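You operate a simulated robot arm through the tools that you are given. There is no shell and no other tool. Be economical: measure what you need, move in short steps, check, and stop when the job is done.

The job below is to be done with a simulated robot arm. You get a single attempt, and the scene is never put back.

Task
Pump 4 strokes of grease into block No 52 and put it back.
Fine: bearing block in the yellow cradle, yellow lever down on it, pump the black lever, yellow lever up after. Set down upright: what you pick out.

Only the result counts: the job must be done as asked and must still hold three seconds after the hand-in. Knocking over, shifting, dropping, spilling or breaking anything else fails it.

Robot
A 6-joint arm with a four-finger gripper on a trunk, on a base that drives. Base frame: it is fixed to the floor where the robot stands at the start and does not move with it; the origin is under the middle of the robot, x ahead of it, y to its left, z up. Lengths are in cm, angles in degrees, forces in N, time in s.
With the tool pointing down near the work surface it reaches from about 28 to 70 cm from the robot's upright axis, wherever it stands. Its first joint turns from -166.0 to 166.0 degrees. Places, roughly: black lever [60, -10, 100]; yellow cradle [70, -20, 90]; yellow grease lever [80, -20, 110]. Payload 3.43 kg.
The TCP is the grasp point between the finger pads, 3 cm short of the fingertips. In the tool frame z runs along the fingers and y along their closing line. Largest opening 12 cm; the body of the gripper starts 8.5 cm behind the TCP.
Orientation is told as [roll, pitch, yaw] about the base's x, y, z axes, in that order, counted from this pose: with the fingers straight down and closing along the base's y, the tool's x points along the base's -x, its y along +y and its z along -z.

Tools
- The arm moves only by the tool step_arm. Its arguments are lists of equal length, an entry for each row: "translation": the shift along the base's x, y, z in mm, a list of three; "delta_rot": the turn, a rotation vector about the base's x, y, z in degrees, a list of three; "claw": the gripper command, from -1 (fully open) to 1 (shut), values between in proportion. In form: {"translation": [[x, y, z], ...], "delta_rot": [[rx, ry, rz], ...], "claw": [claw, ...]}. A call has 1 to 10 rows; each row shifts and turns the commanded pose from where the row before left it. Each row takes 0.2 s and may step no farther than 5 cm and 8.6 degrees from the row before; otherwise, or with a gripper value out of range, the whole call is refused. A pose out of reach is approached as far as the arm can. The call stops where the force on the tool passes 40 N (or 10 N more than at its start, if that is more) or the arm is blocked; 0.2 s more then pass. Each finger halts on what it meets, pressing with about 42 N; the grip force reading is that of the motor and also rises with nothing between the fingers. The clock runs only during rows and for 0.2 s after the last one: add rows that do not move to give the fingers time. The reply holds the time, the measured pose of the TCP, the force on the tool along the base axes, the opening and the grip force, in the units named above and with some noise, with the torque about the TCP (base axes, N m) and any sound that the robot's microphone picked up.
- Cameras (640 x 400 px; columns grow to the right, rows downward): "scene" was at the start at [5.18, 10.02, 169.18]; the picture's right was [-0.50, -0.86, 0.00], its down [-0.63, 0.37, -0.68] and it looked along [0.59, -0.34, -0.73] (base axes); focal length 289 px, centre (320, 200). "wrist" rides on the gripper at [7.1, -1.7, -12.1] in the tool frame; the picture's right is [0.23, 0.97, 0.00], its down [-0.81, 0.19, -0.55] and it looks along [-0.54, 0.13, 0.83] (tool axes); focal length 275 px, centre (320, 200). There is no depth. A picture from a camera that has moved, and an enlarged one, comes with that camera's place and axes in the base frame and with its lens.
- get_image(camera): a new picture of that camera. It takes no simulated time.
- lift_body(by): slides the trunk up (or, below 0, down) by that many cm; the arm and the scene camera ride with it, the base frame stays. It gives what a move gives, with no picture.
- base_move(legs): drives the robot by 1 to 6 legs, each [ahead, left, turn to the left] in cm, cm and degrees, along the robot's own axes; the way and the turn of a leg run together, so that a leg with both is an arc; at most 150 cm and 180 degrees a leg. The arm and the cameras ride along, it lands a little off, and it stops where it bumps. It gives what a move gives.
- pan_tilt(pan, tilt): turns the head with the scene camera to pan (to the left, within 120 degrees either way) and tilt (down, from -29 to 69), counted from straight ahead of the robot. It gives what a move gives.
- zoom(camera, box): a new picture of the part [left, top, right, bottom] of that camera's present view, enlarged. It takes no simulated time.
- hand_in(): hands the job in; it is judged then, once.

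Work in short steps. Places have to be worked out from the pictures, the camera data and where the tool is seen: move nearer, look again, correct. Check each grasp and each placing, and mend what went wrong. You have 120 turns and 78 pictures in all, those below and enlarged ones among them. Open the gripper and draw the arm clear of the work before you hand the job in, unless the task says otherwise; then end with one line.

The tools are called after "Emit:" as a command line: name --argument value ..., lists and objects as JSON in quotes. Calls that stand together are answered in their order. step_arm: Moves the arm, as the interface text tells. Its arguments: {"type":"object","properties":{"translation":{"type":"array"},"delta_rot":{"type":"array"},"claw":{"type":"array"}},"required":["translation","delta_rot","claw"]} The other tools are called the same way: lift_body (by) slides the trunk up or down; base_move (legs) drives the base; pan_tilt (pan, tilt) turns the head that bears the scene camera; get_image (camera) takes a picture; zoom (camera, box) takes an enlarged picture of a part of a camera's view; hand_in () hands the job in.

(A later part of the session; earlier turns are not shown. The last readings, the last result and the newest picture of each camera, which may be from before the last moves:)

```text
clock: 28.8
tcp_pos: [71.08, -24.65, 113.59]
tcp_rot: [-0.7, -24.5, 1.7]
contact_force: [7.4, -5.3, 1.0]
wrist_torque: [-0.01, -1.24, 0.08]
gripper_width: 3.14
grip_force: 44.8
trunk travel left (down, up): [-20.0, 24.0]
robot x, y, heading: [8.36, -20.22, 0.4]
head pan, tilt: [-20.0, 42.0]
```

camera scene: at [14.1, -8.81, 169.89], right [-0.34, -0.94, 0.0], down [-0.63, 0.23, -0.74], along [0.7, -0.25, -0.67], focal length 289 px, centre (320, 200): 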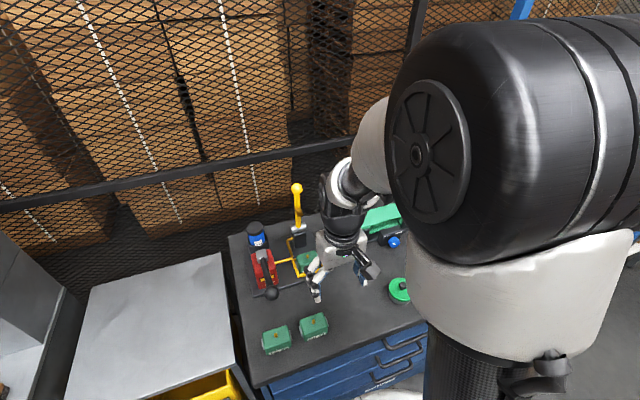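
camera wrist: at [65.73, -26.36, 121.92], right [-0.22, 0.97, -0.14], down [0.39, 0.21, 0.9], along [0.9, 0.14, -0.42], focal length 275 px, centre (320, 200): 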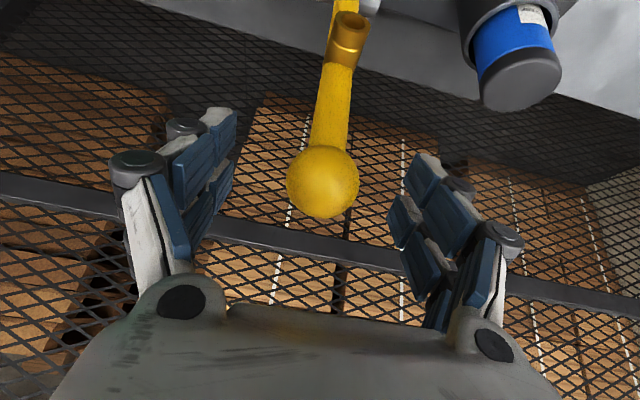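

Moving freely with low force. Continue the arc.

Emit:
step_arm --translation '[[-21, 0, -13], [-20, 0, -15], [-18, 0, -17.5], [-15, 0, -19.5], [0, 0, 0]]' --delta_rot '[[0, 2.5, 0], [0, 2.5, 0], [0, 2.5, 0], [0, 2.5, 0], [0, 0, 0]]' --claw '[1, 1, 1, 1, 1]'

```text
clock: 30.0
tcp_pos: [63.92, -24.65, 106.83]
tcp_rot: [-0.4, -14.6, 1.5]
contact_force: [21.1, -5.6, -7.0]
wrist_torque: [0.05, -0.97, 0.07]
gripper_width: 3.15
grip_force: 45.8
trunk travel left (down, up): [-20.0, 24.0]
robot x, y, heading: [7.75, -20.42, -0.2]
head pan, tilt: [-20.0, 42.0]
```

Radial pull of ~22 N means my radius is slightly too big; I tighten the arc and continue.

Emit:
step_arm --translation '[[-5, 0, -24], [-9, 0, -22], [0, 0, 0]]' --delta_rot '[[0, 2.5, 0], [0, 2.5, 0], [0, 0, 0]]' --claw '[1, 1, 1]'

Emit:
zoom --camera "scene" --box '[240, 170, 350, 310]'

```text
clock: 30.8
tcp_pos: [62.05, -24.67, 102.25]
tcp_rot: [-0.2, -9.3, 1.5]
contact_force: [-3.0, -6.4, 0.4]
wrist_torque: [0.06, -0.03, 0.03]
gripper_width: 3.12
grip_force: 44.6
trunk travel left (down, up): [-20.0, 24.0]
robot x, y, heading: [8.16, -19.84, 0.0]
head pan, tilt: [-20.0, 42.0]
```

```text
2.86 times, centred on (295, 240) of scene
camera zoom: at [14.11, -8.92, 169.9], right [-0.34, -0.94, 0.0], down [-0.63, 0.23, -0.74], along [0.7, -0.25, -0.67], focal length 825 px, centre (391, 86)
```

zoom: 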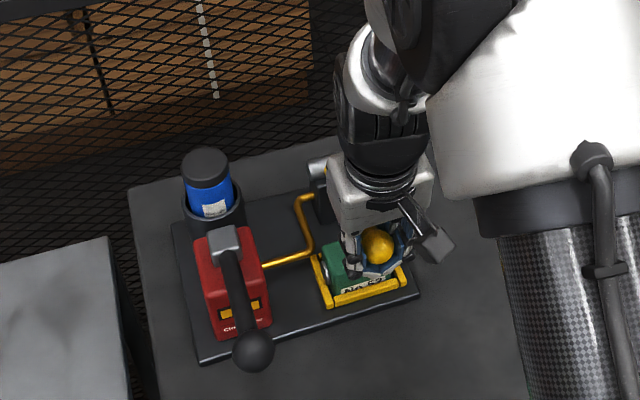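

The lever is nearly down over the block. I continue in small steps until it meets the block.

Emit:
step_arm --translation '[[-3, 0, -12], [-3, 0, -12], [-1, 0, -10], [0, 0, 0]]' --delta_rot '[[0, 2, 0], [0, 2, 0], [0, 2, 0], [0, 0, 0]]' --claw '[1, 1, 1, 1]'

```text
clock: 31.8
tcp_pos: [61.22, -24.7, 98.83]
tcp_rot: [0.0, -3.5, 1.5]
contact_force: [-8.0, -6.9, 2.1]
wrist_torque: [0.14, -0.29, 0.04]
gripper_width: 3.14
grip_force: 44.8
trunk travel left (down, up): [-20.0, 24.0]
robot x, y, heading: [8.22, -20.12, 0.0]
head pan, tilt: [-20.0, 42.0]
```

Still free; keep lowering gently.

Emit:
step_arm --translation '[[-1, 0, -7], [0, 0, -7], [0, 0, -7], [0, 0, 0]]' --delta_rot '[[0, 1.5, 0], [0, 1.5, 0], [0, 0, 0], [0, 0, 0]]' --claw '[1, 1, 1, 1]'

Emit:
zoom --camera "scene" --box '[260, 190, 340, 290]'

```text
clock: 32.8
tcp_pos: [61.33, -24.57, 96.98]
tcp_rot: [0.1, -0.4, 1.6]
contact_force: [-9.9, -8.0, 2.7]
wrist_torque: [0.18, -0.54, 0.12]
gripper_width: 3.08
grip_force: 44.9
trunk travel left (down, up): [-20.0, 24.0]
robot x, y, heading: [7.76, -19.65, -0.1]
head pan, tilt: [-20.0, 42.0]
```

```text
4.00 times, centred on (300, 240) of scene
camera zoom: at [13.99, -8.94, 169.9], right [-0.34, -0.94, 0.0], down [-0.63, 0.23, -0.74], along [0.7, -0.25, -0.67], focal length 1155 px, centre (400, 40)
```

zoom: 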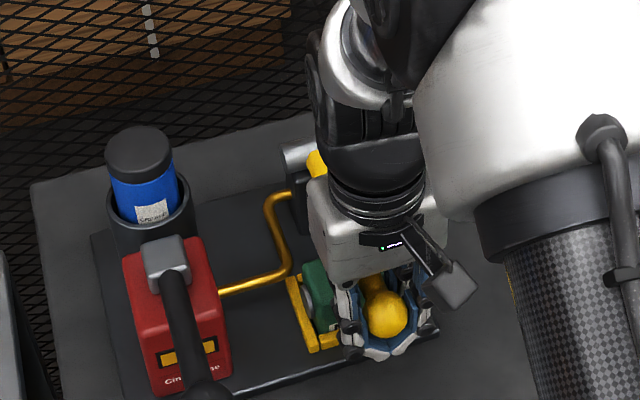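

Still moving freely; lower further, easing x back by 3 mm.

Emit:
step_arm --translation '[[-3, 0, -5], [0, 0, -5], [0, 0, -5], [0, 0, 0]]' --delta_rot '[[0, 0, 0], [0, 0, 0], [0, 0, 0], [0, 0, 0]]' --claw '[1, 1, 1, 1]'

```text
clock: 33.8
tcp_pos: [61.28, -24.6, 95.51]
tcp_rot: [0.1, -0.6, 1.5]
contact_force: [4.5, -7.2, 3.9]
wrist_torque: [0.15, -0.58, 0.07]
gripper_width: 3.09
grip_force: 45.0
trunk travel left (down, up): [-20.0, 24.0]
robot x, y, heading: [7.88, -19.87, -0.2]
head pan, tilt: [-20.0, 42.0]
```

No stop yet at z=95.5; I check with the wrist camera whether the ball is still in place in the fingers.

Emit:
get_image --camera "wrist"

```text
36 pictures are left
camera wrist: at [53.91, -26.46, 107.29], right [-0.26, 0.97, 0.0], down [0.8, 0.21, 0.56], along [0.54, 0.14, -0.83], focal length 275 px, centre (320, 200)
```

wrist: 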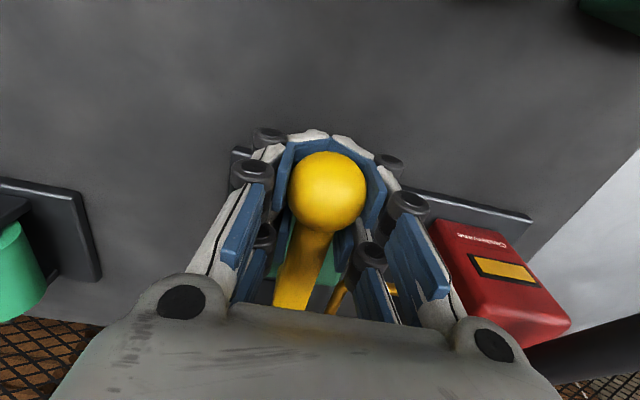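

The ball is still gripped. I lower further in small steps to find the stop.

Emit:
step_arm --translation '[[0, 0, -5], [0, 0, -5], [0, 0, 0]]' --delta_rot '[[0, 0, 0], [0, 0, 0], [0, 0, 0]]' --claw '[1, 1, 1]'

```text
clock: 34.6
tcp_pos: [61.11, -24.67, 94.62]
tcp_rot: [0.0, -0.6, 1.5]
contact_force: [3.9, -6.3, 22.7]
wrist_torque: [0.14, 0.5, 0.13]
gripper_width: 3.08
grip_force: 45.7
trunk travel left (down, up): [-20.0, 24.0]
robot x, y, heading: [8.04, -19.68, -0.1]
head pan, tilt: [-20.0, 42.0]
```

Stop reached (23 N). I press slightly more to make sure it is engaged.

Emit:
step_arm --translation '[[0, 0, -3], [0, 0, 0]]' --delta_rot '[[0, 0, 0], [0, 0, 0]]' --claw '[1, 1]'

Emit:
zoom --camera "scene" --box '[260, 190, 340, 290]'

```text
clock: 35.2
tcp_pos: [61.2, -24.67, 94.11]
tcp_rot: [0.0, -0.6, 1.5]
contact_force: [4.7, -7.7, 22.5]
wrist_torque: [0.18, 0.55, 0.08]
gripper_width: 3.02
grip_force: 44.7
trunk travel left (down, up): [-20.0, 24.0]
robot x, y, heading: [8.17, -20.17, 0.0]
head pan, tilt: [-20.0, 42.0]
```

```text
4.00 times, centred on (300, 240) of scene
camera zoom: at [14.04, -8.9, 169.9], right [-0.34, -0.94, 0.0], down [-0.63, 0.23, -0.74], along [0.7, -0.25, -0.67], focal length 1155 px, centre (400, 40)
```

zoom: 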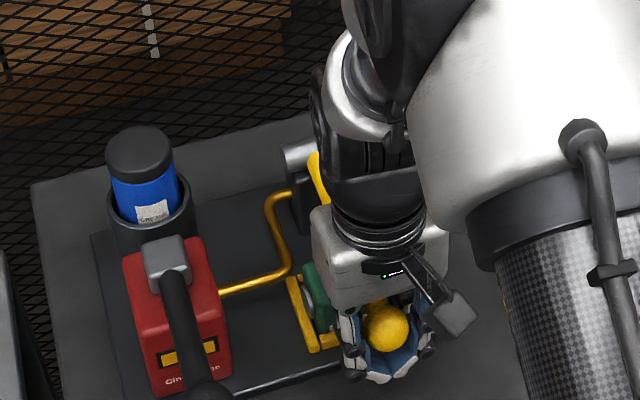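

Force stays at 22 N while the fingers slide on the ball: the lever is at its stop. I release and retreat upward to inspect.

Emit:
step_arm --translation '[[0, 0, 0], [0, 0, 0], [0, 0, 0], [0, 0, 30], [-20, 0, 40], [-40, 0, 30], [-40, 0, 30], [-40, 0, 20], [-20, 0, 0]]' --delta_rot '[[0, 0, 0], [0, 0, 0], [0, 0, 0], [0, 0, 0], [0, 0, 0], [0, 0, 0], [0, 0, 0], [0, 0, 0], [0, 0, 0]]' --claw '[0, -0.3, -0.3, -0.3, -0.3, -0.3, -0.3, -0.3, -0.3]'

Emit:
get_image --camera "wrist"

Emit:
zoom --camera "scene" --box '[240, 170, 350, 310]'

```text
clock: 37.2
tcp_pos: [45.15, -24.65, 109.28]
tcp_rot: [0.1, -0.5, 1.5]
contact_force: [0.2, -0.5, -0.7]
wrist_torque: [0.02, 0.02, -0.01]
gripper_width: 7.8
grip_force: 0.0
trunk travel left (down, up): [-20.0, 24.0]
robot x, y, heading: [7.95, -20.17, 0.1]
head pan, tilt: [-20.0, 42.0]
```

```text
34 pictures are left
camera wrist: at [37.82, -26.4, 120.97], right [-0.26, 0.97, 0.0], down [0.8, 0.21, 0.56], along [0.54, 0.14, -0.83], focal length 275 px, centre (320, 200)
```

wrist: 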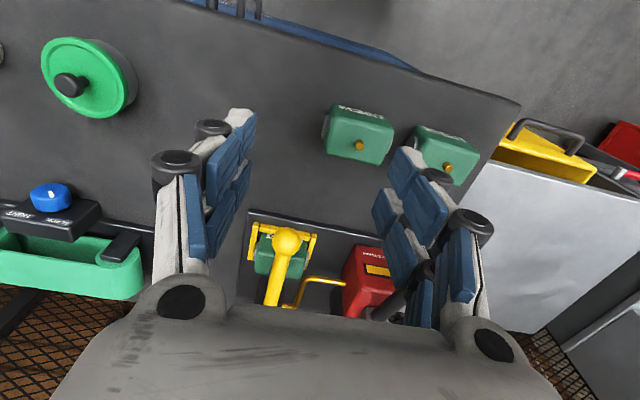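

```text
2.86 times, centred on (295, 240) of scene
camera zoom: at [14.16, -8.81, 169.89], right [-0.34, -0.94, 0.0], down [-0.63, 0.23, -0.74], along [0.7, -0.25, -0.67], focal length 825 px, centre (391, 86)
```

zoom: 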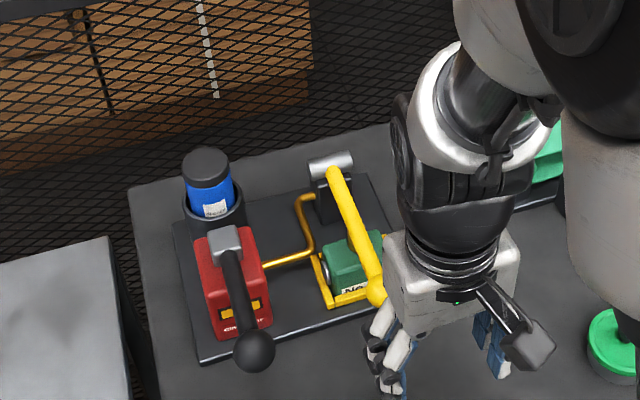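

The yellow lever rests down on the block. The black lever's ball triangulates to about (55.2, -10.3, 101.7) with its pivot near (69.4, -10.3, 100). I go above the ball.

Emit:
step_arm --translation '[[20, 40, 30], [35, 35, 0], [35, 35, 0], [10, 33, 0], [0, 0, 0]]' --delta_rot '[[0, 0, 0], [0, 0, -1], [0, 0, 0], [0, 0, 0], [0, 0, 0]]' --claw '[-0.3, -0.3, -0.3, -0.3, -0.3]'

Emit:
get_image --camera "wrist"

```text
refused: row 1 steps farther than a row can; nothing moved
```

```text
32 pictures are left
camera wrist: at [37.82, -26.4, 120.97], right [-0.26, 0.97, 0.0], down [0.8, 0.21, 0.56], along [0.54, 0.14, -0.83], focal length 275 px, centre (320, 200)
```

wrist: 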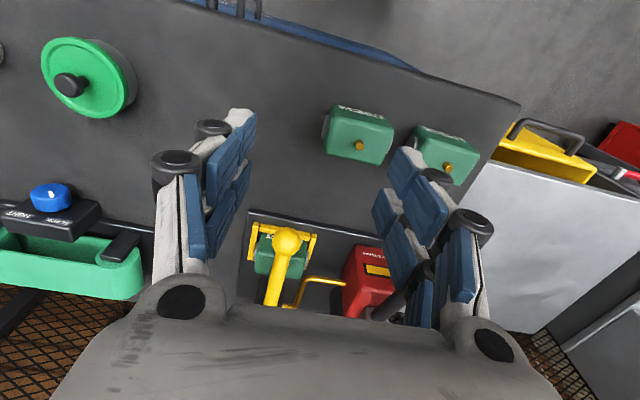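

First row was too long; split it.

Emit:
step_arm --translation '[[0, 0, 40], [30, 35, 0], [35, 35, 0], [30, 35, 0], [5, 38, 0], [0, 0, 0]]' --delta_rot '[[0, 0, 0], [0, 0, -1], [0, 0, 0], [0, 0, 0], [0, 0, 0], [0, 0, 0]]' --claw '[-0.3, -0.3, -0.3, -0.3, -0.3, -0.3]'

Emit:
get_image --camera "wrist"

```text
clock: 38.6
tcp_pos: [55.29, -10.37, 113.28]
tcp_rot: [0.0, -0.4, 0.3]
contact_force: [-0.4, -1.4, 0.0]
wrist_torque: [0.0, -0.01, -0.01]
gripper_width: 7.79
grip_force: 0.0
trunk travel left (down, up): [-20.0, 24.0]
robot x, y, heading: [8.34, -19.84, 0.1]
head pan, tilt: [-20.0, 42.0]
```

```text
31 pictures are left
camera wrist: at [47.91, -12.05, 125.04], right [-0.24, 0.97, 0.0], down [0.8, 0.2, 0.56], along [0.54, 0.13, -0.83], focal length 275 px, centre (320, 200)
```

wrist: 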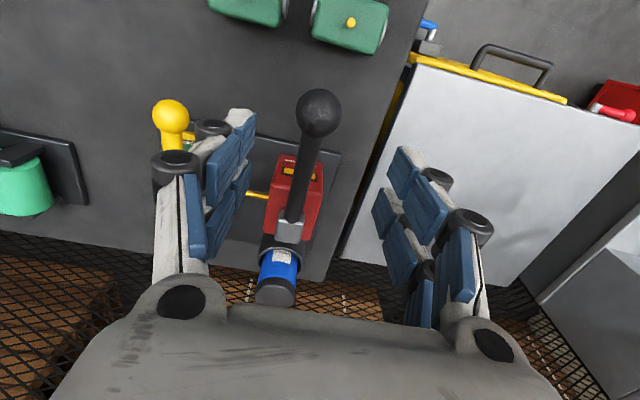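

The ball measures (54.5, -10.7, 101.8). I descend around it and grip.

Emit:
step_arm --translation '[[-7, -2, -35], [0, 0, -35], [0, 0, -30], [0, 0, -15], [0, 0, 0]]' --delta_rot '[[0, 0, 0], [0, 0, 0], [0, 0, 0], [0, 0, 0], [0, 0, 0]]' --claw '[-0.3, -0.3, -0.3, -0.3, -0.3]'

Emit:
get_image --camera "wrist"

```text
clock: 39.8
tcp_pos: [54.49, -10.45, 101.64]
tcp_rot: [0.0, -0.5, 0.5]
contact_force: [0.4, 0.2, 0.1]
wrist_torque: [-0.02, 0.02, -0.01]
gripper_width: 7.78
grip_force: 0.2
trunk travel left (down, up): [-20.0, 24.0]
robot x, y, heading: [7.79, -19.82, -0.1]
head pan, tilt: [-20.0, 42.0]
```

```text
30 pictures are left
camera wrist: at [47.14, -12.18, 113.44], right [-0.24, 0.97, 0.0], down [0.8, 0.2, 0.56], along [0.54, 0.13, -0.83], focal length 275 px, centre (320, 200)
```

wrist: 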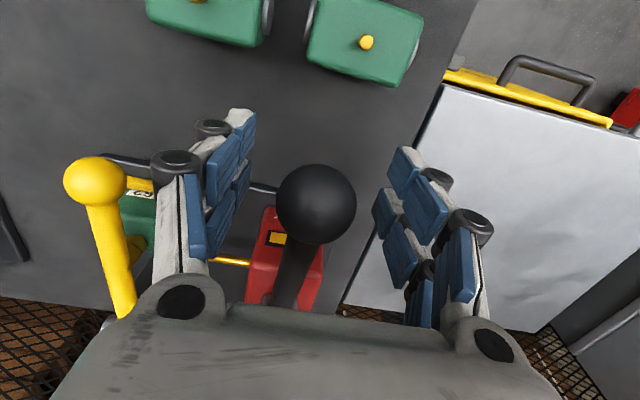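

Ball at the grasp point. Close on it.

Emit:
step_arm --translation '[[0, 0, 0], [0, 0, 0], [0, 0, 0], [0, 0, 0], [0, 0, 0]]' --delta_rot '[[0, 0, 0], [0, 0, 0], [0, 0, 0], [0, 0, 0], [0, 0, 0]]' --claw '[0.2, 1, 1, 1, 1]'

```text
clock: 41.0
tcp_pos: [54.48, -10.58, 101.74]
tcp_rot: [0.0, -0.5, 0.4]
contact_force: [0.7, -9.7, -0.3]
wrist_torque: [0.0, 0.02, -0.04]
gripper_width: 3.43
grip_force: 39.6
trunk travel left (down, up): [-20.0, 24.0]
robot x, y, heading: [8.09, -20.49, 0.1]
head pan, tilt: [-20.0, 42.0]
```

Gripped at 3.4 cm. I push down gently to feel the lever.

Emit:
step_arm --translation '[[0, 0, -8], [0, 0, -8], [0, 0, 0]]' --delta_rot '[[0, 0, 0], [0, 0, 0], [0, 0, 0]]' --claw '[1, 1, 1]'

```text
clock: 41.8
tcp_pos: [54.1, -10.59, 100.08]
tcp_rot: [-0.1, -0.5, 0.6]
contact_force: [-7.6, -11.9, 9.3]
wrist_torque: [0.12, -0.95, 0.02]
gripper_width: 3.45
grip_force: 45.1
trunk travel left (down, up): [-20.0, 24.0]
robot x, y, heading: [7.78, -20.01, 0.0]
head pan, tilt: [-20.0, 42.0]
```

It moves with light resistance. Continue down, easing out slightly along the arc.

Emit:
step_arm --translation '[[-4, 0, -8], [-2, 0, -8], [-1, 0, -8], [0, 0, 0]]' --delta_rot '[[0, 0, 0], [0, 0, 0], [0, 0, 0], [0, 0, 0]]' --claw '[1, 1, 1, 1]'

```text
clock: 42.8
tcp_pos: [54.06, -10.55, 97.66]
tcp_rot: [0.0, -0.7, 0.4]
contact_force: [14.1, -17.6, 7.4]
wrist_torque: [0.3, -0.49, 0.04]
gripper_width: 3.44
grip_force: 44.8
trunk travel left (down, up): [-20.0, 24.0]
robot x, y, heading: [7.75, -20.2, 0.1]
head pan, tilt: [-20.0, 42.0]
```

Near the arc's outermost point; continue downward with x easing in and y -2 mm.

Emit:
step_arm --translation '[[5, -2, -8], [3, 0, -8], [4, 0, -8], [0, 0, 0]]' --delta_rot '[[0, 0, 0], [0, 0, 0], [0, 0, 0], [0, 0, 0]]' --claw '[1, 1, 1, 1]'

```text
clock: 43.8
tcp_pos: [54.28, -10.63, 95.1]
tcp_rot: [-0.2, 0.1, 0.4]
contact_force: [-27.3, 2.9, 0.6]
wrist_torque: [0.07, -0.19, 0.06]
gripper_width: 3.46
grip_force: 45.0
trunk travel left (down, up): [-20.0, 24.0]
robot x, y, heading: [8.07, -19.95, 0.0]
head pan, tilt: [-20.0, 42.0]
```

Overcorrected x (27 N inward). Ease out 5 mm and continue down.

Emit:
step_arm --translation '[[-6, 0, 0], [0, 0, -7], [1, 0, -7], [0, 0, 0]]' --delta_rot '[[0, 0, 0], [0, 0, 0], [0, 0, 0], [0, 0, 0]]' --claw '[1, 1, 1, 1]'

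```text
clock: 44.8
tcp_pos: [54.58, -10.66, 93.94]
tcp_rot: [0.0, -0.9, 0.5]
contact_force: [-2.1, 2.6, 10.1]
wrist_torque: [-0.01, -0.8, -0.02]
gripper_width: 3.48
grip_force: 45.3
trunk travel left (down, up): [-20.0, 24.0]
robot x, y, heading: [7.88, -20.09, 0.0]
head pan, tilt: [-20.0, 42.0]
```

z=93.9 and no stop yet; fingertips are ~1.5 cm over the bench. Look before continuing.

Emit:
get_image --camera "wrist"

Emit:
zoom --camera "scene" --box '[230, 200, 340, 310]'

```text
29 pictures are left
camera wrist: at [47.19, -12.35, 105.73], right [-0.24, 0.97, 0.0], down [0.8, 0.2, 0.56], along [0.55, 0.13, -0.83], focal length 275 px, centre (320, 200)
```

wrist: 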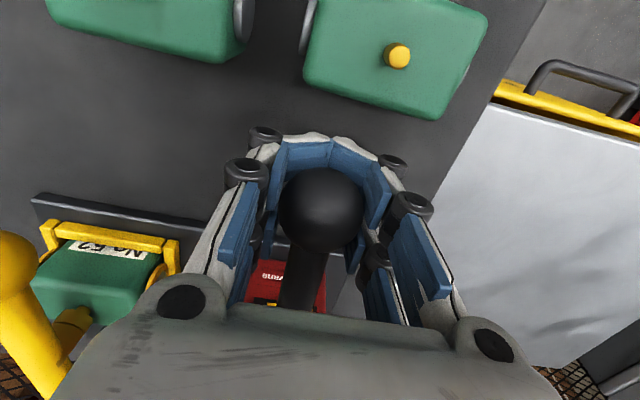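

```text
3.64 times, centred on (285, 255) of scene
camera zoom: at [14.05, -8.8, 169.9], right [-0.34, -0.94, 0.0], down [-0.63, 0.23, -0.74], along [0.7, -0.25, -0.67], focal length 1050 px, centre (447, 0)
```

zoom: 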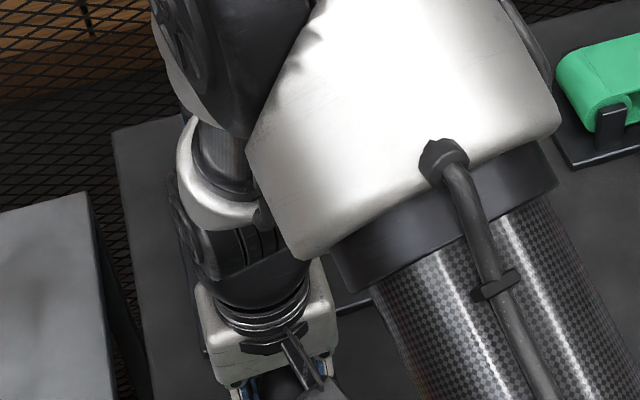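

The ball is still well gripped. I go another 8 mm down watching for a stop.

Emit:
step_arm --translation '[[1, 0, -5], [1, 0, -4], [0, 0, 0]]' --delta_rot '[[0, 0, 0], [0, 0, 0], [0, 0, 0]]' --claw '[1, 1, 1]'

```text
clock: 45.6
tcp_pos: [54.76, -10.65, 93.05]
tcp_rot: [0.1, -0.8, 0.5]
contact_force: [5.5, 1.7, 27.4]
wrist_torque: [-0.05, 0.23, 0.01]
gripper_width: 3.53
grip_force: 44.9
trunk travel left (down, up): [-20.0, 24.0]
robot x, y, heading: [8.23, -19.97, 0.0]
head pan, tilt: [-20.0, 42.0]
```

27 N at z=93.05 – that looks like the lower stop. Now bring it back up along the arc.

Emit:
step_arm --translation '[[-3, 0, 15], [-4, 0, 13], [-1, 0, 14], [1, 0, 14], [2, 0, 13], [3, 0, 14], [0, 0, 0]]' --delta_rot '[[0, 0, 0], [0, 0, 0], [0, 0, 0], [0, 0, 0], [0, 0, 0], [0, 0, 0], [0, 0, 0]]' --claw '[1, 1, 1, 1, 1, 1, 1]'

```text
clock: 47.2
tcp_pos: [54.07, -10.65, 100.87]
tcp_rot: [-0.2, 0.2, 0.5]
contact_force: [-7.9, -0.8, -31.0]
wrist_torque: [0.04, -0.06, 0.0]
gripper_width: 3.54
grip_force: 44.5
trunk travel left (down, up): [-20.0, 24.0]
robot x, y, heading: [7.59, -20.1, 0.0]
head pan, tilt: [-20.0, 42.0]
```

-31 N at z=100.9: upper stop, so one full stroke (down-up) is done. Now the second stroke down.

Emit:
step_arm --translation '[[-4, 0, -14], [-2, 0, -14], [0, 0, -14], [1, 0, -14], [2, 0, -14], [3, 0, -12], [0, 0, 0]]' --delta_rot '[[0, 0, 0], [0, 0, 0], [0, 0, 0], [0, 0, 0], [0, 0, 0], [0, 0, 0], [0, 0, 0]]' --claw '[1, 1, 1, 1, 1, 1, 1]'

Emit:
get_image --camera "wrist"

```text
clock: 48.8
tcp_pos: [53.89, -10.68, 93.01]
tcp_rot: [0.0, -0.3, 0.5]
contact_force: [-22.1, 1.1, 2.2]
wrist_torque: [0.1, -0.94, 0.07]
gripper_width: 3.47
grip_force: 45.4
trunk travel left (down, up): [-20.0, 24.0]
robot x, y, heading: [7.91, -19.81, 0.1]
head pan, tilt: [-20.0, 42.0]
```

```text
27 pictures are left
camera wrist: at [46.73, -12.36, 104.88], right [-0.24, 0.97, 0.0], down [0.81, 0.2, 0.56], along [0.54, 0.13, -0.83], focal length 275 px, centre (320, 200)
```

wrist: 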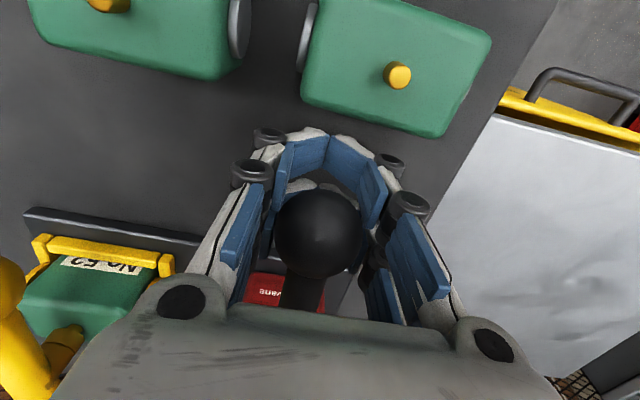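

The ball has slipped up relative to the fingers (ball now ~z=95.9, TCP 93). I open here, see whether the lever stays, and regrip with the ball nearer the fingertips.

Emit:
step_arm --translation '[[0, 0, 0], [0, 0, 0], [0, 0, 0]]' --delta_rot '[[0, 0, 0], [0, 0, 0], [0, 0, 0]]' --claw '[0.2, 0.1, 0.1]'

Emit:
get_image --camera "wrist"

```text
clock: 49.6
tcp_pos: [54.42, -10.57, 93.11]
tcp_rot: [0.0, -0.6, 0.5]
contact_force: [4.4, 0.8, 5.0]
wrist_torque: [-0.01, 0.39, -0.01]
gripper_width: 5.58
grip_force: 0.2
trunk travel left (down, up): [-20.0, 24.0]
robot x, y, heading: [8.1, -20.04, -0.1]
head pan, tilt: [-20.0, 42.0]
```

```text
26 pictures are left
camera wrist: at [47.19, -12.34, 104.87], right [-0.24, 0.97, 0.0], down [0.8, 0.2, 0.56], along [0.55, 0.13, -0.83], focal length 275 px, centre (320, 200)
```

wrist: 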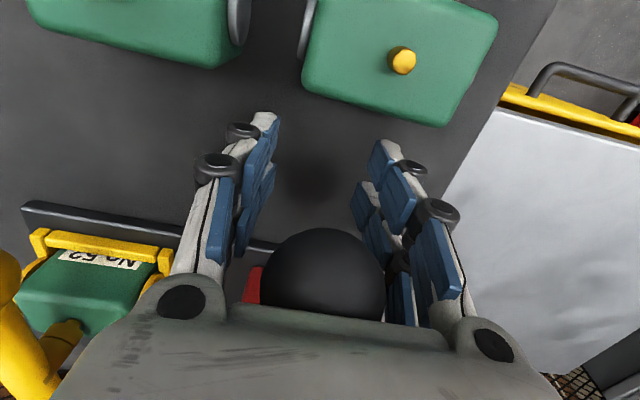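

The lever springs back up by itself. Both downs reached the same lowest ball height (~95.9) with the fingers slipping there, i.e. the lower stop. I rise straight up to let it return fully and look at the pump for an indicator.

Emit:
step_arm --translation '[[0, 0, 30], [0, 0, 40], [0, 0, 40], [0, 0, 20], [0, 0, 0]]' --delta_rot '[[0, 0, 0], [0, 0, 0], [0, 0, 0], [0, 0, 0], [0, 0, 0]]' --claw '[-0.1, -0.3, -0.3, -0.3, -0.3]'

Emit:
get_image --camera "wrist"

```text
clock: 50.8
tcp_pos: [54.33, -10.7, 105.95]
tcp_rot: [-0.1, -0.5, 0.4]
contact_force: [-0.1, 0.4, -0.2]
wrist_torque: [-0.01, 0.01, 0.0]
gripper_width: 7.82
grip_force: 0.1
trunk travel left (down, up): [-20.0, 24.0]
robot x, y, heading: [8.52, -19.85, -0.1]
head pan, tilt: [-20.0, 42.0]
```

```text
25 pictures are left
camera wrist: at [47.03, -12.32, 117.83], right [-0.24, 0.97, 0.0], down [0.8, 0.2, 0.56], along [0.54, 0.13, -0.83], focal length 275 px, centre (320, 200)
```

wrist: 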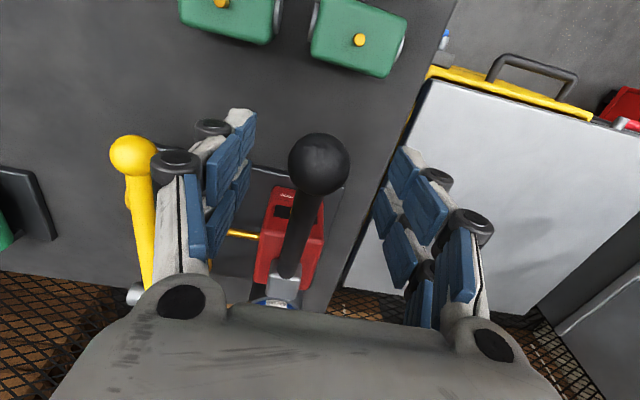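

The window on the red box seems changed; zoom in on it.

Emit:
zoom --camera "wrist" --box '[240, 170, 350, 300]'

Emit:
zoom --camera "scene" --box '[230, 220, 320, 310]'

```text
3.08 times, centred on (295, 235) of wrist
camera zoom: at [47.03, -12.32, 117.83], right [-0.24, 0.97, 0.0], down [0.8, 0.2, 0.56], along [0.54, 0.13, -0.83], focal length 847 px, centre (397, 92)
```

zoom: 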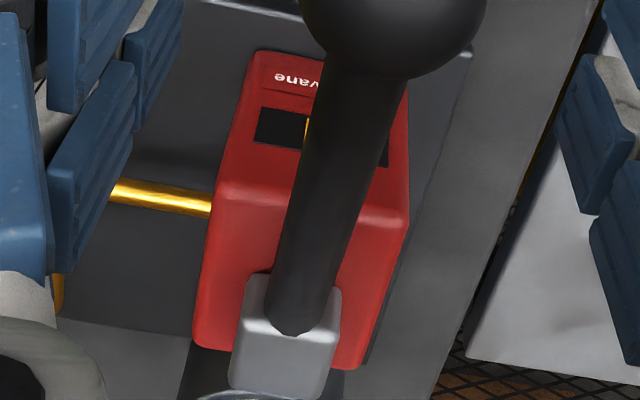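

```text
4.44 times, centred on (275, 265) of scene
camera zoom: at [14.17, -8.81, 169.89], right [-0.34, -0.94, 0.0], down [-0.63, 0.23, -0.74], along [0.7, -0.25, -0.67], focal length 1283 px, centre (520, -89)
```

zoom: 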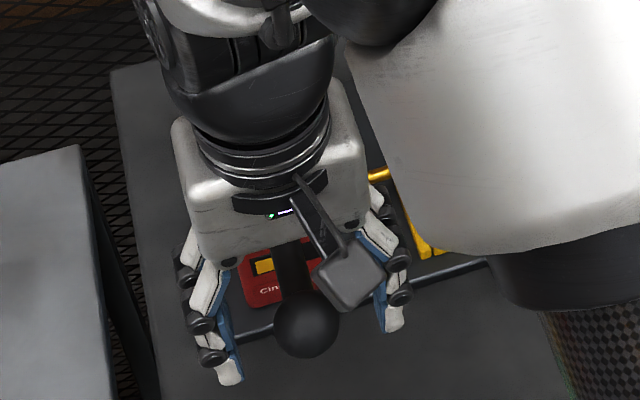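

The yellow bar is a gauge that has shrunk. I move aside to view it fully.

Emit:
step_arm --translation '[[0, 0, 40], [-20, -35, 0], [-20, -35, 0], [0, -30, 0], [0, 0, 0]]' --delta_rot '[[0, 0, 0], [0, 0, 0], [0, 0, 0], [0, 0, 0], [0, 0, 0]]' --claw '[-0.3, -0.3, -0.3, -0.3, -0.3]'

Emit:
zoom --camera "scene" --box '[245, 240, 295, 300]'

```text
clock: 52.0
tcp_pos: [50.45, -20.53, 109.98]
tcp_rot: [0.0, -0.5, 0.4]
contact_force: [-0.6, -0.6, 0.0]
wrist_torque: [-0.03, -0.01, 0.01]
gripper_width: 7.8
grip_force: 0.0
trunk travel left (down, up): [-20.0, 24.0]
robot x, y, heading: [8.24, -19.82, -0.0]
head pan, tilt: [-20.0, 42.0]
```

```text
6.67 times, centred on (270, 270) of scene
camera zoom: at [14.13, -8.76, 169.89], right [-0.34, -0.94, 0.0], down [-0.63, 0.23, -0.74], along [0.7, -0.25, -0.67], focal length 1925 px, centre (653, -267)
```

zoom: 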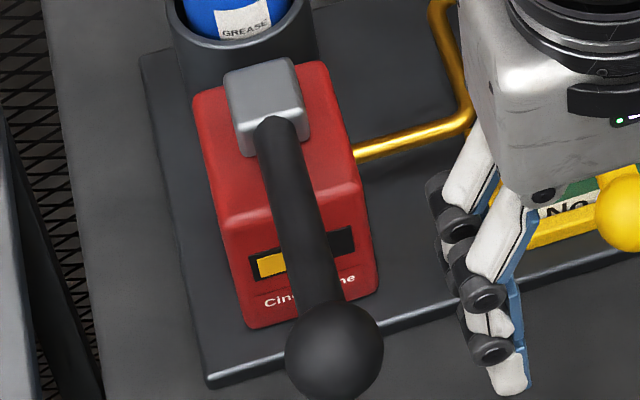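

I take a close wrist zoom of the gauge from this side.

Emit:
zoom --camera "wrist" --box '[330, 185, 430, 275]'

```text
4.44 times, centred on (380, 230) of wrist
camera zoom: at [43.04, -22.35, 121.85], right [-0.24, 0.97, 0.0], down [0.8, 0.2, 0.56], along [0.54, 0.13, -0.83], focal length 1224 px, centre (53, 67)
```

zoom: 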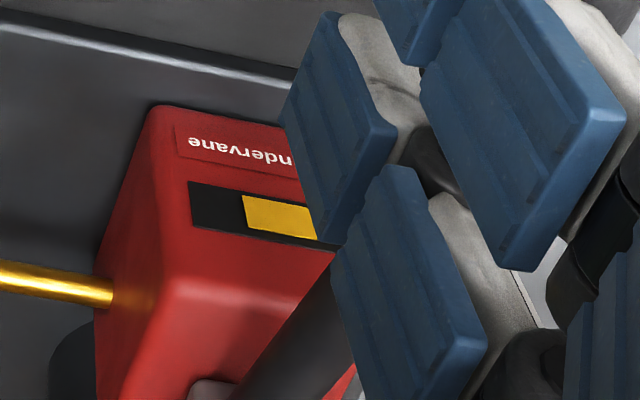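

Dark part is about a third. I regrip the ball with it nearer the fingertips (TCP z≈104.3) for the third stroke.

Emit:
step_arm --translation '[[10, 35, 10], [15, 33, 0], [13, 31, 0], [0, 0, -37], [0, 0, -30], [0, 0, 0], [0, 0, 0], [0, 0, 0], [0, 0, 0]]' --delta_rot '[[0, 0, 0], [0, 0, 0], [0, 0, 0], [0, 0, 0], [0, 0, 0], [0, 0, 0], [0, 0, 0], [0, 0, 0], [0, 0, 0]]' --claw '[-0.3, -0.3, -0.3, -0.3, -0.3, 0.2, 1, 1, 1]'

```text
clock: 54.0
tcp_pos: [54.35, -10.56, 104.07]
tcp_rot: [0.0, -0.5, 0.5]
contact_force: [-0.3, 7.8, -0.6]
wrist_torque: [0.11, -0.02, 0.03]
gripper_width: 3.62
grip_force: 29.3
trunk travel left (down, up): [-20.0, 24.0]
robot x, y, heading: [8.16, -20.35, 0.1]
head pan, tilt: [-20.0, 42.0]
```

Gripped the ball (3.6 cm). Third stroke down, to slightly beyond the expected stop.

Emit:
step_arm --translation '[[-2, 0, -12], [-3, 0, -12], [-1, 0, -13], [1, 0, -12], [2, 0, -12], [2, 0, -12], [0, 0, 0]]' --delta_rot '[[0, 0, 0], [0, 0, 0], [0, 0, 0], [0, 0, 0], [0, 0, 0], [0, 0, 0], [0, 0, 0]]' --claw '[1, 1, 1, 1, 1, 1, 1]'

```text
clock: 55.6
tcp_pos: [54.32, -10.69, 96.92]
tcp_rot: [0.0, -0.6, 0.5]
contact_force: [10.6, 11.0, 11.2]
wrist_torque: [0.14, -0.72, 0.02]
gripper_width: 3.6
grip_force: 45.1
trunk travel left (down, up): [-20.0, 24.0]
robot x, y, heading: [8.13, -20.37, -0.2]
head pan, tilt: [-20.0, 42.0]
```

Only 11 N yet (spring level); push further to the stop.

Emit:
step_arm --translation '[[1, 0, -5], [1, 0, -5], [0, 0, 0]]' --delta_rot '[[0, 0, 0], [0, 0, 0], [0, 0, 0]]' --claw '[1, 1, 1]'

```text
clock: 56.4
tcp_pos: [54.31, -10.71, 96.09]
tcp_rot: [0.0, -0.6, 0.5]
contact_force: [8.9, 12.6, 21.3]
wrist_torque: [0.1, -0.47, 0.05]
gripper_width: 3.66
grip_force: 44.7
trunk travel left (down, up): [-20.0, 24.0]
robot x, y, heading: [8.19, -19.86, -0.1]
head pan, tilt: [-20.0, 42.0]
```

21 N: lower stop. Now guide it back up to the top, release and rise aside to read the gauge.

Emit:
step_arm --translation '[[-3, 0, 16], [-2, 0, 16], [0, 0, 16], [1, 0, 16], [2, 0, 16], [0, 0, 0], [0, 0, 0], [0, 0, 0], [0, 0, 45], [-20, -40, 0]]' --delta_rot '[[0, 0, 0], [0, 0, 0], [0, 0, 0], [0, 0, 0], [0, 0, 0], [0, 0, 0], [0, 0, 0], [0, 0, 0], [0, 0, 0], [0, 0, 0]]' --claw '[1, 1, 1, 1, 1, 1, 0, -0.3, -0.3, -0.3]'

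Emit:
step_arm --translation '[[-20, -35, 0], [0, -23, 0], [0, 0, 0]]' --delta_rot '[[0, 0, 0], [0, 0, 0], [0, 0, 0]]' --claw '[-0.3, -0.3, -0.3]'

Emit:
zoom --camera "wrist" --box '[330, 185, 430, 275]'

```text
clock: 58.6
tcp_pos: [52.32, -14.78, 108.49]
tcp_rot: [0.0, -0.5, 0.4]
contact_force: [-0.8, -0.2, -0.2]
wrist_torque: [0.05, -0.04, -0.03]
gripper_width: 7.81
grip_force: 0.0
trunk travel left (down, up): [-20.0, 24.0]
robot x, y, heading: [8.06, -19.63, 0.1]
head pan, tilt: [-20.0, 42.0]
```

```text
clock: 59.4
tcp_pos: [50.01, -20.54, 108.73]
tcp_rot: [-0.1, -0.4, 0.6]
contact_force: [-0.3, 0.7, -0.3]
wrist_torque: [0.01, -0.01, -0.01]
gripper_width: 7.79
grip_force: 0.0
trunk travel left (down, up): [-20.0, 24.0]
robot x, y, heading: [8.03, -20.21, 0.1]
head pan, tilt: [-20.0, 42.0]
```

```text
4.44 times, centred on (380, 230) of wrist
camera zoom: at [42.78, -22.28, 120.41], right [-0.24, 0.97, 0.0], down [0.8, 0.2, 0.56], along [0.54, 0.13, -0.83], focal length 1224 px, centre (53, 67)
```

zoom: 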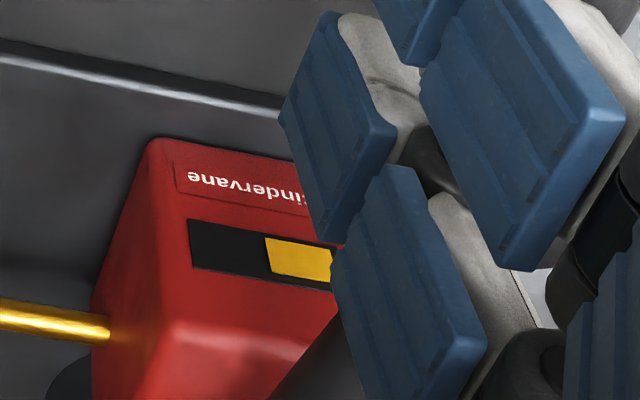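

The dark part grew from 53 to 77 px: about 23 px per stroke with a ~7 px border, so exactly three strokes are counted. Now the fourth: regrip the ball.

Emit:
step_arm --translation '[[10, 35, 20], [18, 33, 0], [15, 31, 0], [0, 0, -37], [0, 0, -28], [0, 0, 0], [0, 0, 0], [0, 0, 0], [0, 0, 0]]' --delta_rot '[[0, 0, 0], [0, 0, 0], [0, 0, 0], [0, 0, 0], [0, 0, 0], [0, 0, 0], [0, 0, 0], [0, 0, 0], [0, 0, 0]]' --claw '[-0.3, -0.3, -0.3, -0.3, -0.3, 0.2, 1, 1, 1]'

```text
clock: 61.4
tcp_pos: [54.5, -10.64, 104.04]
tcp_rot: [0.0, -0.4, 0.6]
contact_force: [0.2, -0.8, -1.3]
wrist_torque: [-0.03, -0.02, 0.01]
gripper_width: 3.57
grip_force: 28.9
trunk travel left (down, up): [-20.0, 24.0]
robot x, y, heading: [8.03, -19.87, -0.0]
head pan, tilt: [-20.0, 42.0]
```

Gripped as before. Fourth stroke down to about z=96.

Emit:
step_arm --translation '[[-2, 0, -13], [-3, 0, -13], [-1, 0, -14], [1, 0, -14], [2, 0, -14], [2, 0, -12], [0, 0, -3], [0, 0, 0]]' --delta_rot '[[0, 0, 0], [0, 0, 0], [0, 0, 0], [0, 0, 0], [0, 0, 0], [0, 0, 0], [0, 0, 0], [0, 0, 0]]' --claw '[1, 1, 1, 1, 1, 1, 1, 1]'

```text
clock: 63.2
tcp_pos: [54.49, -10.61, 95.72]
tcp_rot: [0.0, -0.6, 0.5]
contact_force: [7.7, -2.3, 11.1]
wrist_torque: [-0.08, -0.55, -0.08]
gripper_width: 3.73
grip_force: 44.8
trunk travel left (down, up): [-20.0, 24.0]
robot x, y, heading: [7.92, -19.91, -0.1]
head pan, tilt: [-20.0, 42.0]
```

Travelled 8.3 cm; press a few mm more to be sure it is on the stop.

Emit:
step_arm --translation '[[0, 0, -4], [0, 0, 0]]' --delta_rot '[[0, 0, 0], [0, 0, 0]]' --claw '[1, 1]'

```text
clock: 63.8
tcp_pos: [54.27, -10.65, 95.16]
tcp_rot: [0.0, -0.4, 0.6]
contact_force: [8.5, -2.7, 5.6]
wrist_torque: [-0.08, 0.48, 0.0]
gripper_width: 3.57
grip_force: 44.9
trunk travel left (down, up): [-20.0, 24.0]
robot x, y, heading: [8.16, -20.17, 0.0]
head pan, tilt: [-20.0, 42.0]
```

The fingers are slipping on the ball with no more lever travel, so it's at the stop. Guide back up, release, and read the gauge.

Emit:
step_arm --translation '[[-3, 0, 16], [-2, 0, 16], [0, 0, 16], [1, 0, 16], [2, 0, 14], [0, 0, 0], [0, 0, 0], [0, 0, 0], [0, 0, 48], [-20, -40, 10]]' --delta_rot '[[0, 0, 0], [0, 0, 0], [0, 0, 0], [0, 0, 0], [0, 0, 0], [0, 0, 0], [0, 0, 0], [0, 0, 0], [0, 0, 0], [0, 0, 0]]' --claw '[1, 1, 1, 1, 1, 1, 0, -0.3, -0.3, -0.3]'

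Emit:
step_arm --translation '[[-20, -35, 0], [0, -23, 0], [0, 0, 0]]' --delta_rot '[[0, 0, 0], [0, 0, 0], [0, 0, 0]]' --claw '[-0.3, -0.3, -0.3]'

Emit:
zoom --camera "wrist" --box '[330, 185, 430, 275]'

```text
clock: 65.0
tcp_pos: [54.09, -10.62, 101.75]
tcp_rot: [-0.1, -0.1, 0.5]
contact_force: [9.2, 3.2, -25.1]
wrist_torque: [0.0, 0.47, 0.03]
gripper_width: 3.56
grip_force: 45.5
trunk travel left (down, up): [-20.0, 24.0]
robot x, y, heading: [8.0, -20.08, 0.1]
head pan, tilt: [-20.0, 42.0]
stopped in row 5: the force on the tool passed its limit at 50 N (the readings are from after the stop); the commanded pose is now the measured one
```

```text
clock: 65.4
tcp_pos: [52.72, -13.21, 102.26]
tcp_rot: [0.2, -1.4, 0.6]
contact_force: [4.9, 14.8, -5.7]
wrist_torque: [-0.28, 0.03, 0.03]
gripper_width: 8.74
grip_force: 7.7
trunk travel left (down, up): [-20.0, 24.0]
robot x, y, heading: [7.43, -20.11, 0.3]
head pan, tilt: [-20.0, 42.0]
stopped in row 2: the force on the tool passed its limit at 68 N (the readings are from after the stop); the commanded pose is now the measured one
```

```text
4.44 times, centred on (380, 230) of wrist
camera zoom: at [45.24, -14.96, 113.94], right [-0.24, 0.97, 0.0], down [0.79, 0.2, 0.57], along [0.56, 0.14, -0.82], focal length 1224 px, centre (53, 67)
```

zoom: 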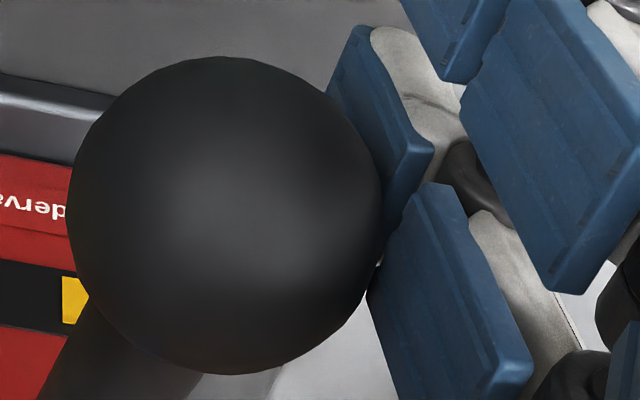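

The upward stop aborted the first call and the sideways retreat then pressed a finger against the ball. I relieve it (+y), open, and rise straight up.

Emit:
step_arm --translation '[[5, 15, 0], [5, 11, 0], [0, 0, 0], [0, 0, 40], [0, 0, 30], [0, 0, 0]]' --delta_rot '[[0, 0, 0], [0, 0, 0], [0, 0, 0], [0, 0, 0], [0, 0, 0], [0, 0, 0]]' --claw '[-0.3, -0.3, -0.3, -0.3, -0.3, -0.3]'

Emit:
get_image --camera "wrist"

```text
clock: 66.8
tcp_pos: [53.65, -10.85, 109.11]
tcp_rot: [0.3, -1.2, 0.5]
contact_force: [-0.9, -0.2, 0.5]
wrist_torque: [0.0, -0.01, 0.0]
gripper_width: 7.78
grip_force: 0.0
trunk travel left (down, up): [-20.0, 24.0]
robot x, y, heading: [7.72, -19.95, 0.0]
head pan, tilt: [-20.0, 42.0]
```

```text
18 pictures are left
camera wrist: at [46.14, -12.59, 120.91], right [-0.24, 0.97, 0.0], down [0.8, 0.2, 0.57], along [0.55, 0.14, -0.82], focal length 275 px, centre (320, 200)
```

wrist: 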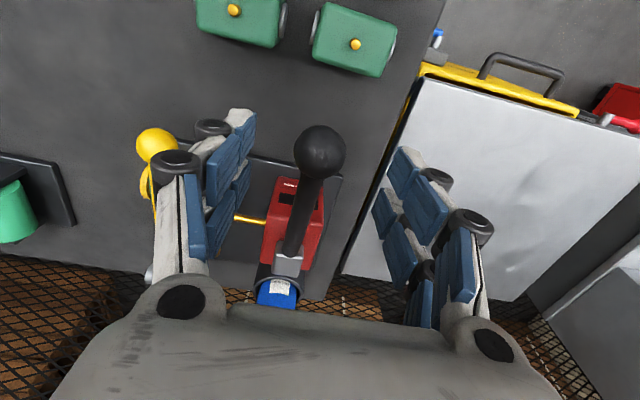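

All intact. Move aside to read the gauge, then on to the yellow lever.

Emit:
step_arm --translation '[[0, 0, 15], [-15, -40, 0], [-20, -35, 0], [0, -22, 0], [0, 0, 0]]' --delta_rot '[[0, 1, 0], [0, 0, 0], [0, 0, 0], [0, 0, 0], [0, 0, 0]]' --claw '[-0.3, -0.3, -0.3, -0.3, -0.3]'

Emit:
zoom --camera "wrist" --box '[250, 180, 430, 330]'

```text
clock: 68.0
tcp_pos: [50.1, -20.5, 110.84]
tcp_rot: [0.2, -0.2, 0.6]
contact_force: [0.2, 0.9, 0.0]
wrist_torque: [-0.02, -0.02, 0.02]
gripper_width: 7.82
grip_force: 0.1
trunk travel left (down, up): [-20.0, 24.0]
robot x, y, heading: [8.17, -19.89, 0.3]
head pan, tilt: [-20.0, 42.0]
```

```text
2.67 times, centred on (340, 255) of wrist
camera zoom: at [42.86, -22.28, 122.6], right [-0.24, 0.97, 0.0], down [0.81, 0.2, 0.56], along [0.54, 0.14, -0.83], focal length 734 px, centre (267, 53)
```

zoom: 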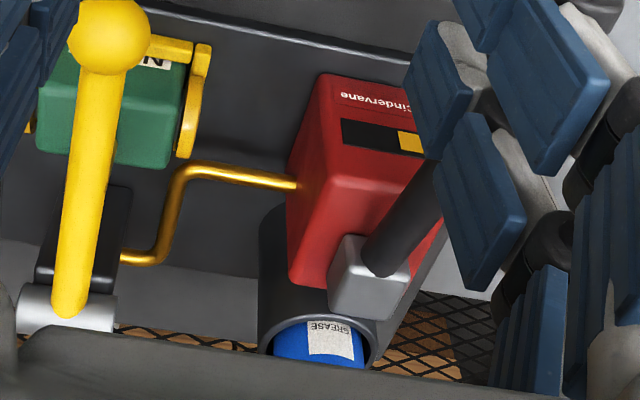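

Dark portion matches four strokes. Now to the yellow lever: ball at (61.2, -24.7, 95.6). I go above, descend around it and grip.

Emit:
step_arm --translation '[[35, -20, 0], [40, -22, 0], [36, 0, 0], [0, 0, -45], [0, 0, -45], [0, 0, -54], [0, 0, 0]]' --delta_rot '[[0, 0, 0], [0, 0, 1], [0, 0, 0], [0, 0, 0], [0, 0, 0], [0, 0, 0], [0, 0, 0]]' --claw '[-0.3, -0.3, -0.3, -0.3, -0.3, -0.3, -0.3]'

```text
refused: row 6 steps farther than a row can; nothing moved
```

Shorten the last step.

Emit:
step_arm --translation '[[35, -20, 0], [40, -22, 0], [36, 0, 0], [0, 0, -40], [0, 0, -40], [0, 0, -40], [0, 0, -25], [0, 0, 0]]' --delta_rot '[[0, 0, 0], [0, 0, 1], [0, 0, 0], [0, 0, 0], [0, 0, 0], [0, 0, 0], [0, 0, 0], [0, 0, 0]]' --claw '[-0.3, -0.3, -0.3, -0.3, -0.3, -0.3, -0.3, -0.3]'

Emit:
get_image --camera "wrist"

```text
clock: 69.8
tcp_pos: [61.16, -24.73, 96.1]
tcp_rot: [0.3, -0.3, 1.6]
contact_force: [0.7, 0.8, 0.2]
wrist_torque: [-0.03, -0.04, 0.04]
gripper_width: 7.81
grip_force: 0.0
trunk travel left (down, up): [-20.0, 24.0]
robot x, y, heading: [8.08, -19.86, 0.1]
head pan, tilt: [-20.0, 42.0]
```

```text
16 pictures are left
camera wrist: at [53.96, -26.62, 107.96], right [-0.26, 0.97, 0.0], down [0.8, 0.21, 0.56], along [0.54, 0.14, -0.83], focal length 275 px, centre (320, 200)
```

wrist: 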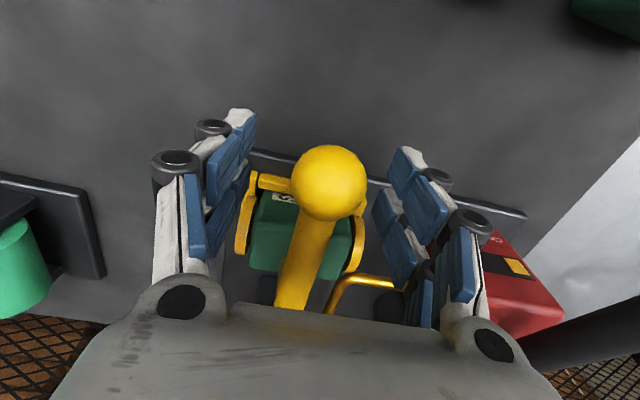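

Ball is centred. Close and begin raising along the arc.

Emit:
step_arm --translation '[[0, 0, 0], [0, 0, 0], [0, 0, 0], [0, 0, 0], [0, 0, 15], [2, 0, 15], [5, 0, 18], [6, 0, 15], [0, 0, 0]]' --delta_rot '[[0, 0, 0], [0, 0, 0], [0, 0, 0], [0, 0, 0], [0, -2, 0], [0, -2, 0], [0, -2, 0], [0, -2, 0], [0, 0, 0]]' --claw '[0.2, 1, 1, 1, 1, 1, 1, 1, 1]'

```text
clock: 71.8
tcp_pos: [62.39, -24.57, 102.36]
tcp_rot: [0.0, -8.2, 1.6]
contact_force: [-6.5, 6.8, -2.2]
wrist_torque: [-0.03, 0.5, -0.09]
gripper_width: 3.14
grip_force: 44.9
trunk travel left (down, up): [-20.0, 24.0]
robot x, y, heading: [8.15, -19.92, -0.1]
head pan, tilt: [-20.0, 42.0]
```

Lever is rising with little force. Continue.

Emit:
step_arm --translation '[[10, 0, 23], [12, 0, 21], [15, 0, 18], [17, 0, 17], [0, 0, 0]]' --delta_rot '[[0, -2.5, 0], [0, -2.5, 0], [0, -2.5, 0], [0, -2.5, 0], [0, 0, 0]]' --claw '[1, 1, 1, 1, 1]'

```text
clock: 73.0
tcp_pos: [67.67, -24.69, 110.01]
tcp_rot: [-0.4, -17.6, 1.7]
contact_force: [-5.9, 10.5, -21.4]
wrist_torque: [0.04, 2.84, 0.02]
gripper_width: 3.26
grip_force: 44.5
trunk travel left (down, up): [-20.0, 24.0]
robot x, y, heading: [8.06, -19.99, -0.0]
head pan, tilt: [-20.0, 42.0]
```

Some radial pull; flatten the arc a little and continue.

Emit:
step_arm --translation '[[21, 0, 9], [21, 0, 10], [0, 0, 0]]' --delta_rot '[[0, -3, 0], [0, -3, 0], [0, 0, 0]]' --claw '[1, 1, 1]'

```text
clock: 73.8
tcp_pos: [71.97, -24.72, 112.55]
tcp_rot: [-0.5, -24.5, 1.7]
contact_force: [-14.1, 8.5, 11.0]
wrist_torque: [0.08, 1.34, -0.01]
gripper_width: 3.5
grip_force: 45.1
trunk travel left (down, up): [-20.0, 24.0]
robot x, y, heading: [7.96, -19.94, 0.2]
head pan, tilt: [-20.0, 42.0]
```

Now slightly too tight; widen and finish to upright.

Emit:
step_arm --translation '[[18, 0, 15], [22, 0, 8], [22, 0, 3], [0, 0, 0]]' --delta_rot '[[0, -2.5, 0], [0, -2.5, 0], [0, -2, 0], [0, 0, 0]]' --claw '[1, 1, 1, 1]'

```text
clock: 74.5
tcp_pos: [75.97, -24.71, 113.83]
tcp_rot: [-0.5, -28.1, 1.8]
contact_force: [-9.4, 2.7, 1.3]
wrist_torque: [0.3, -0.94, 0.26]
gripper_width: 3.54
grip_force: 45.0
trunk travel left (down, up): [-20.0, 24.0]
robot x, y, heading: [8.33, -19.67, 0.0]
head pan, tilt: [-20.0, 42.0]
stopped in row 3: the force on the tool passed its limit at 45 N (the readings are from after the stop); the commanded pose is now the measured one
```

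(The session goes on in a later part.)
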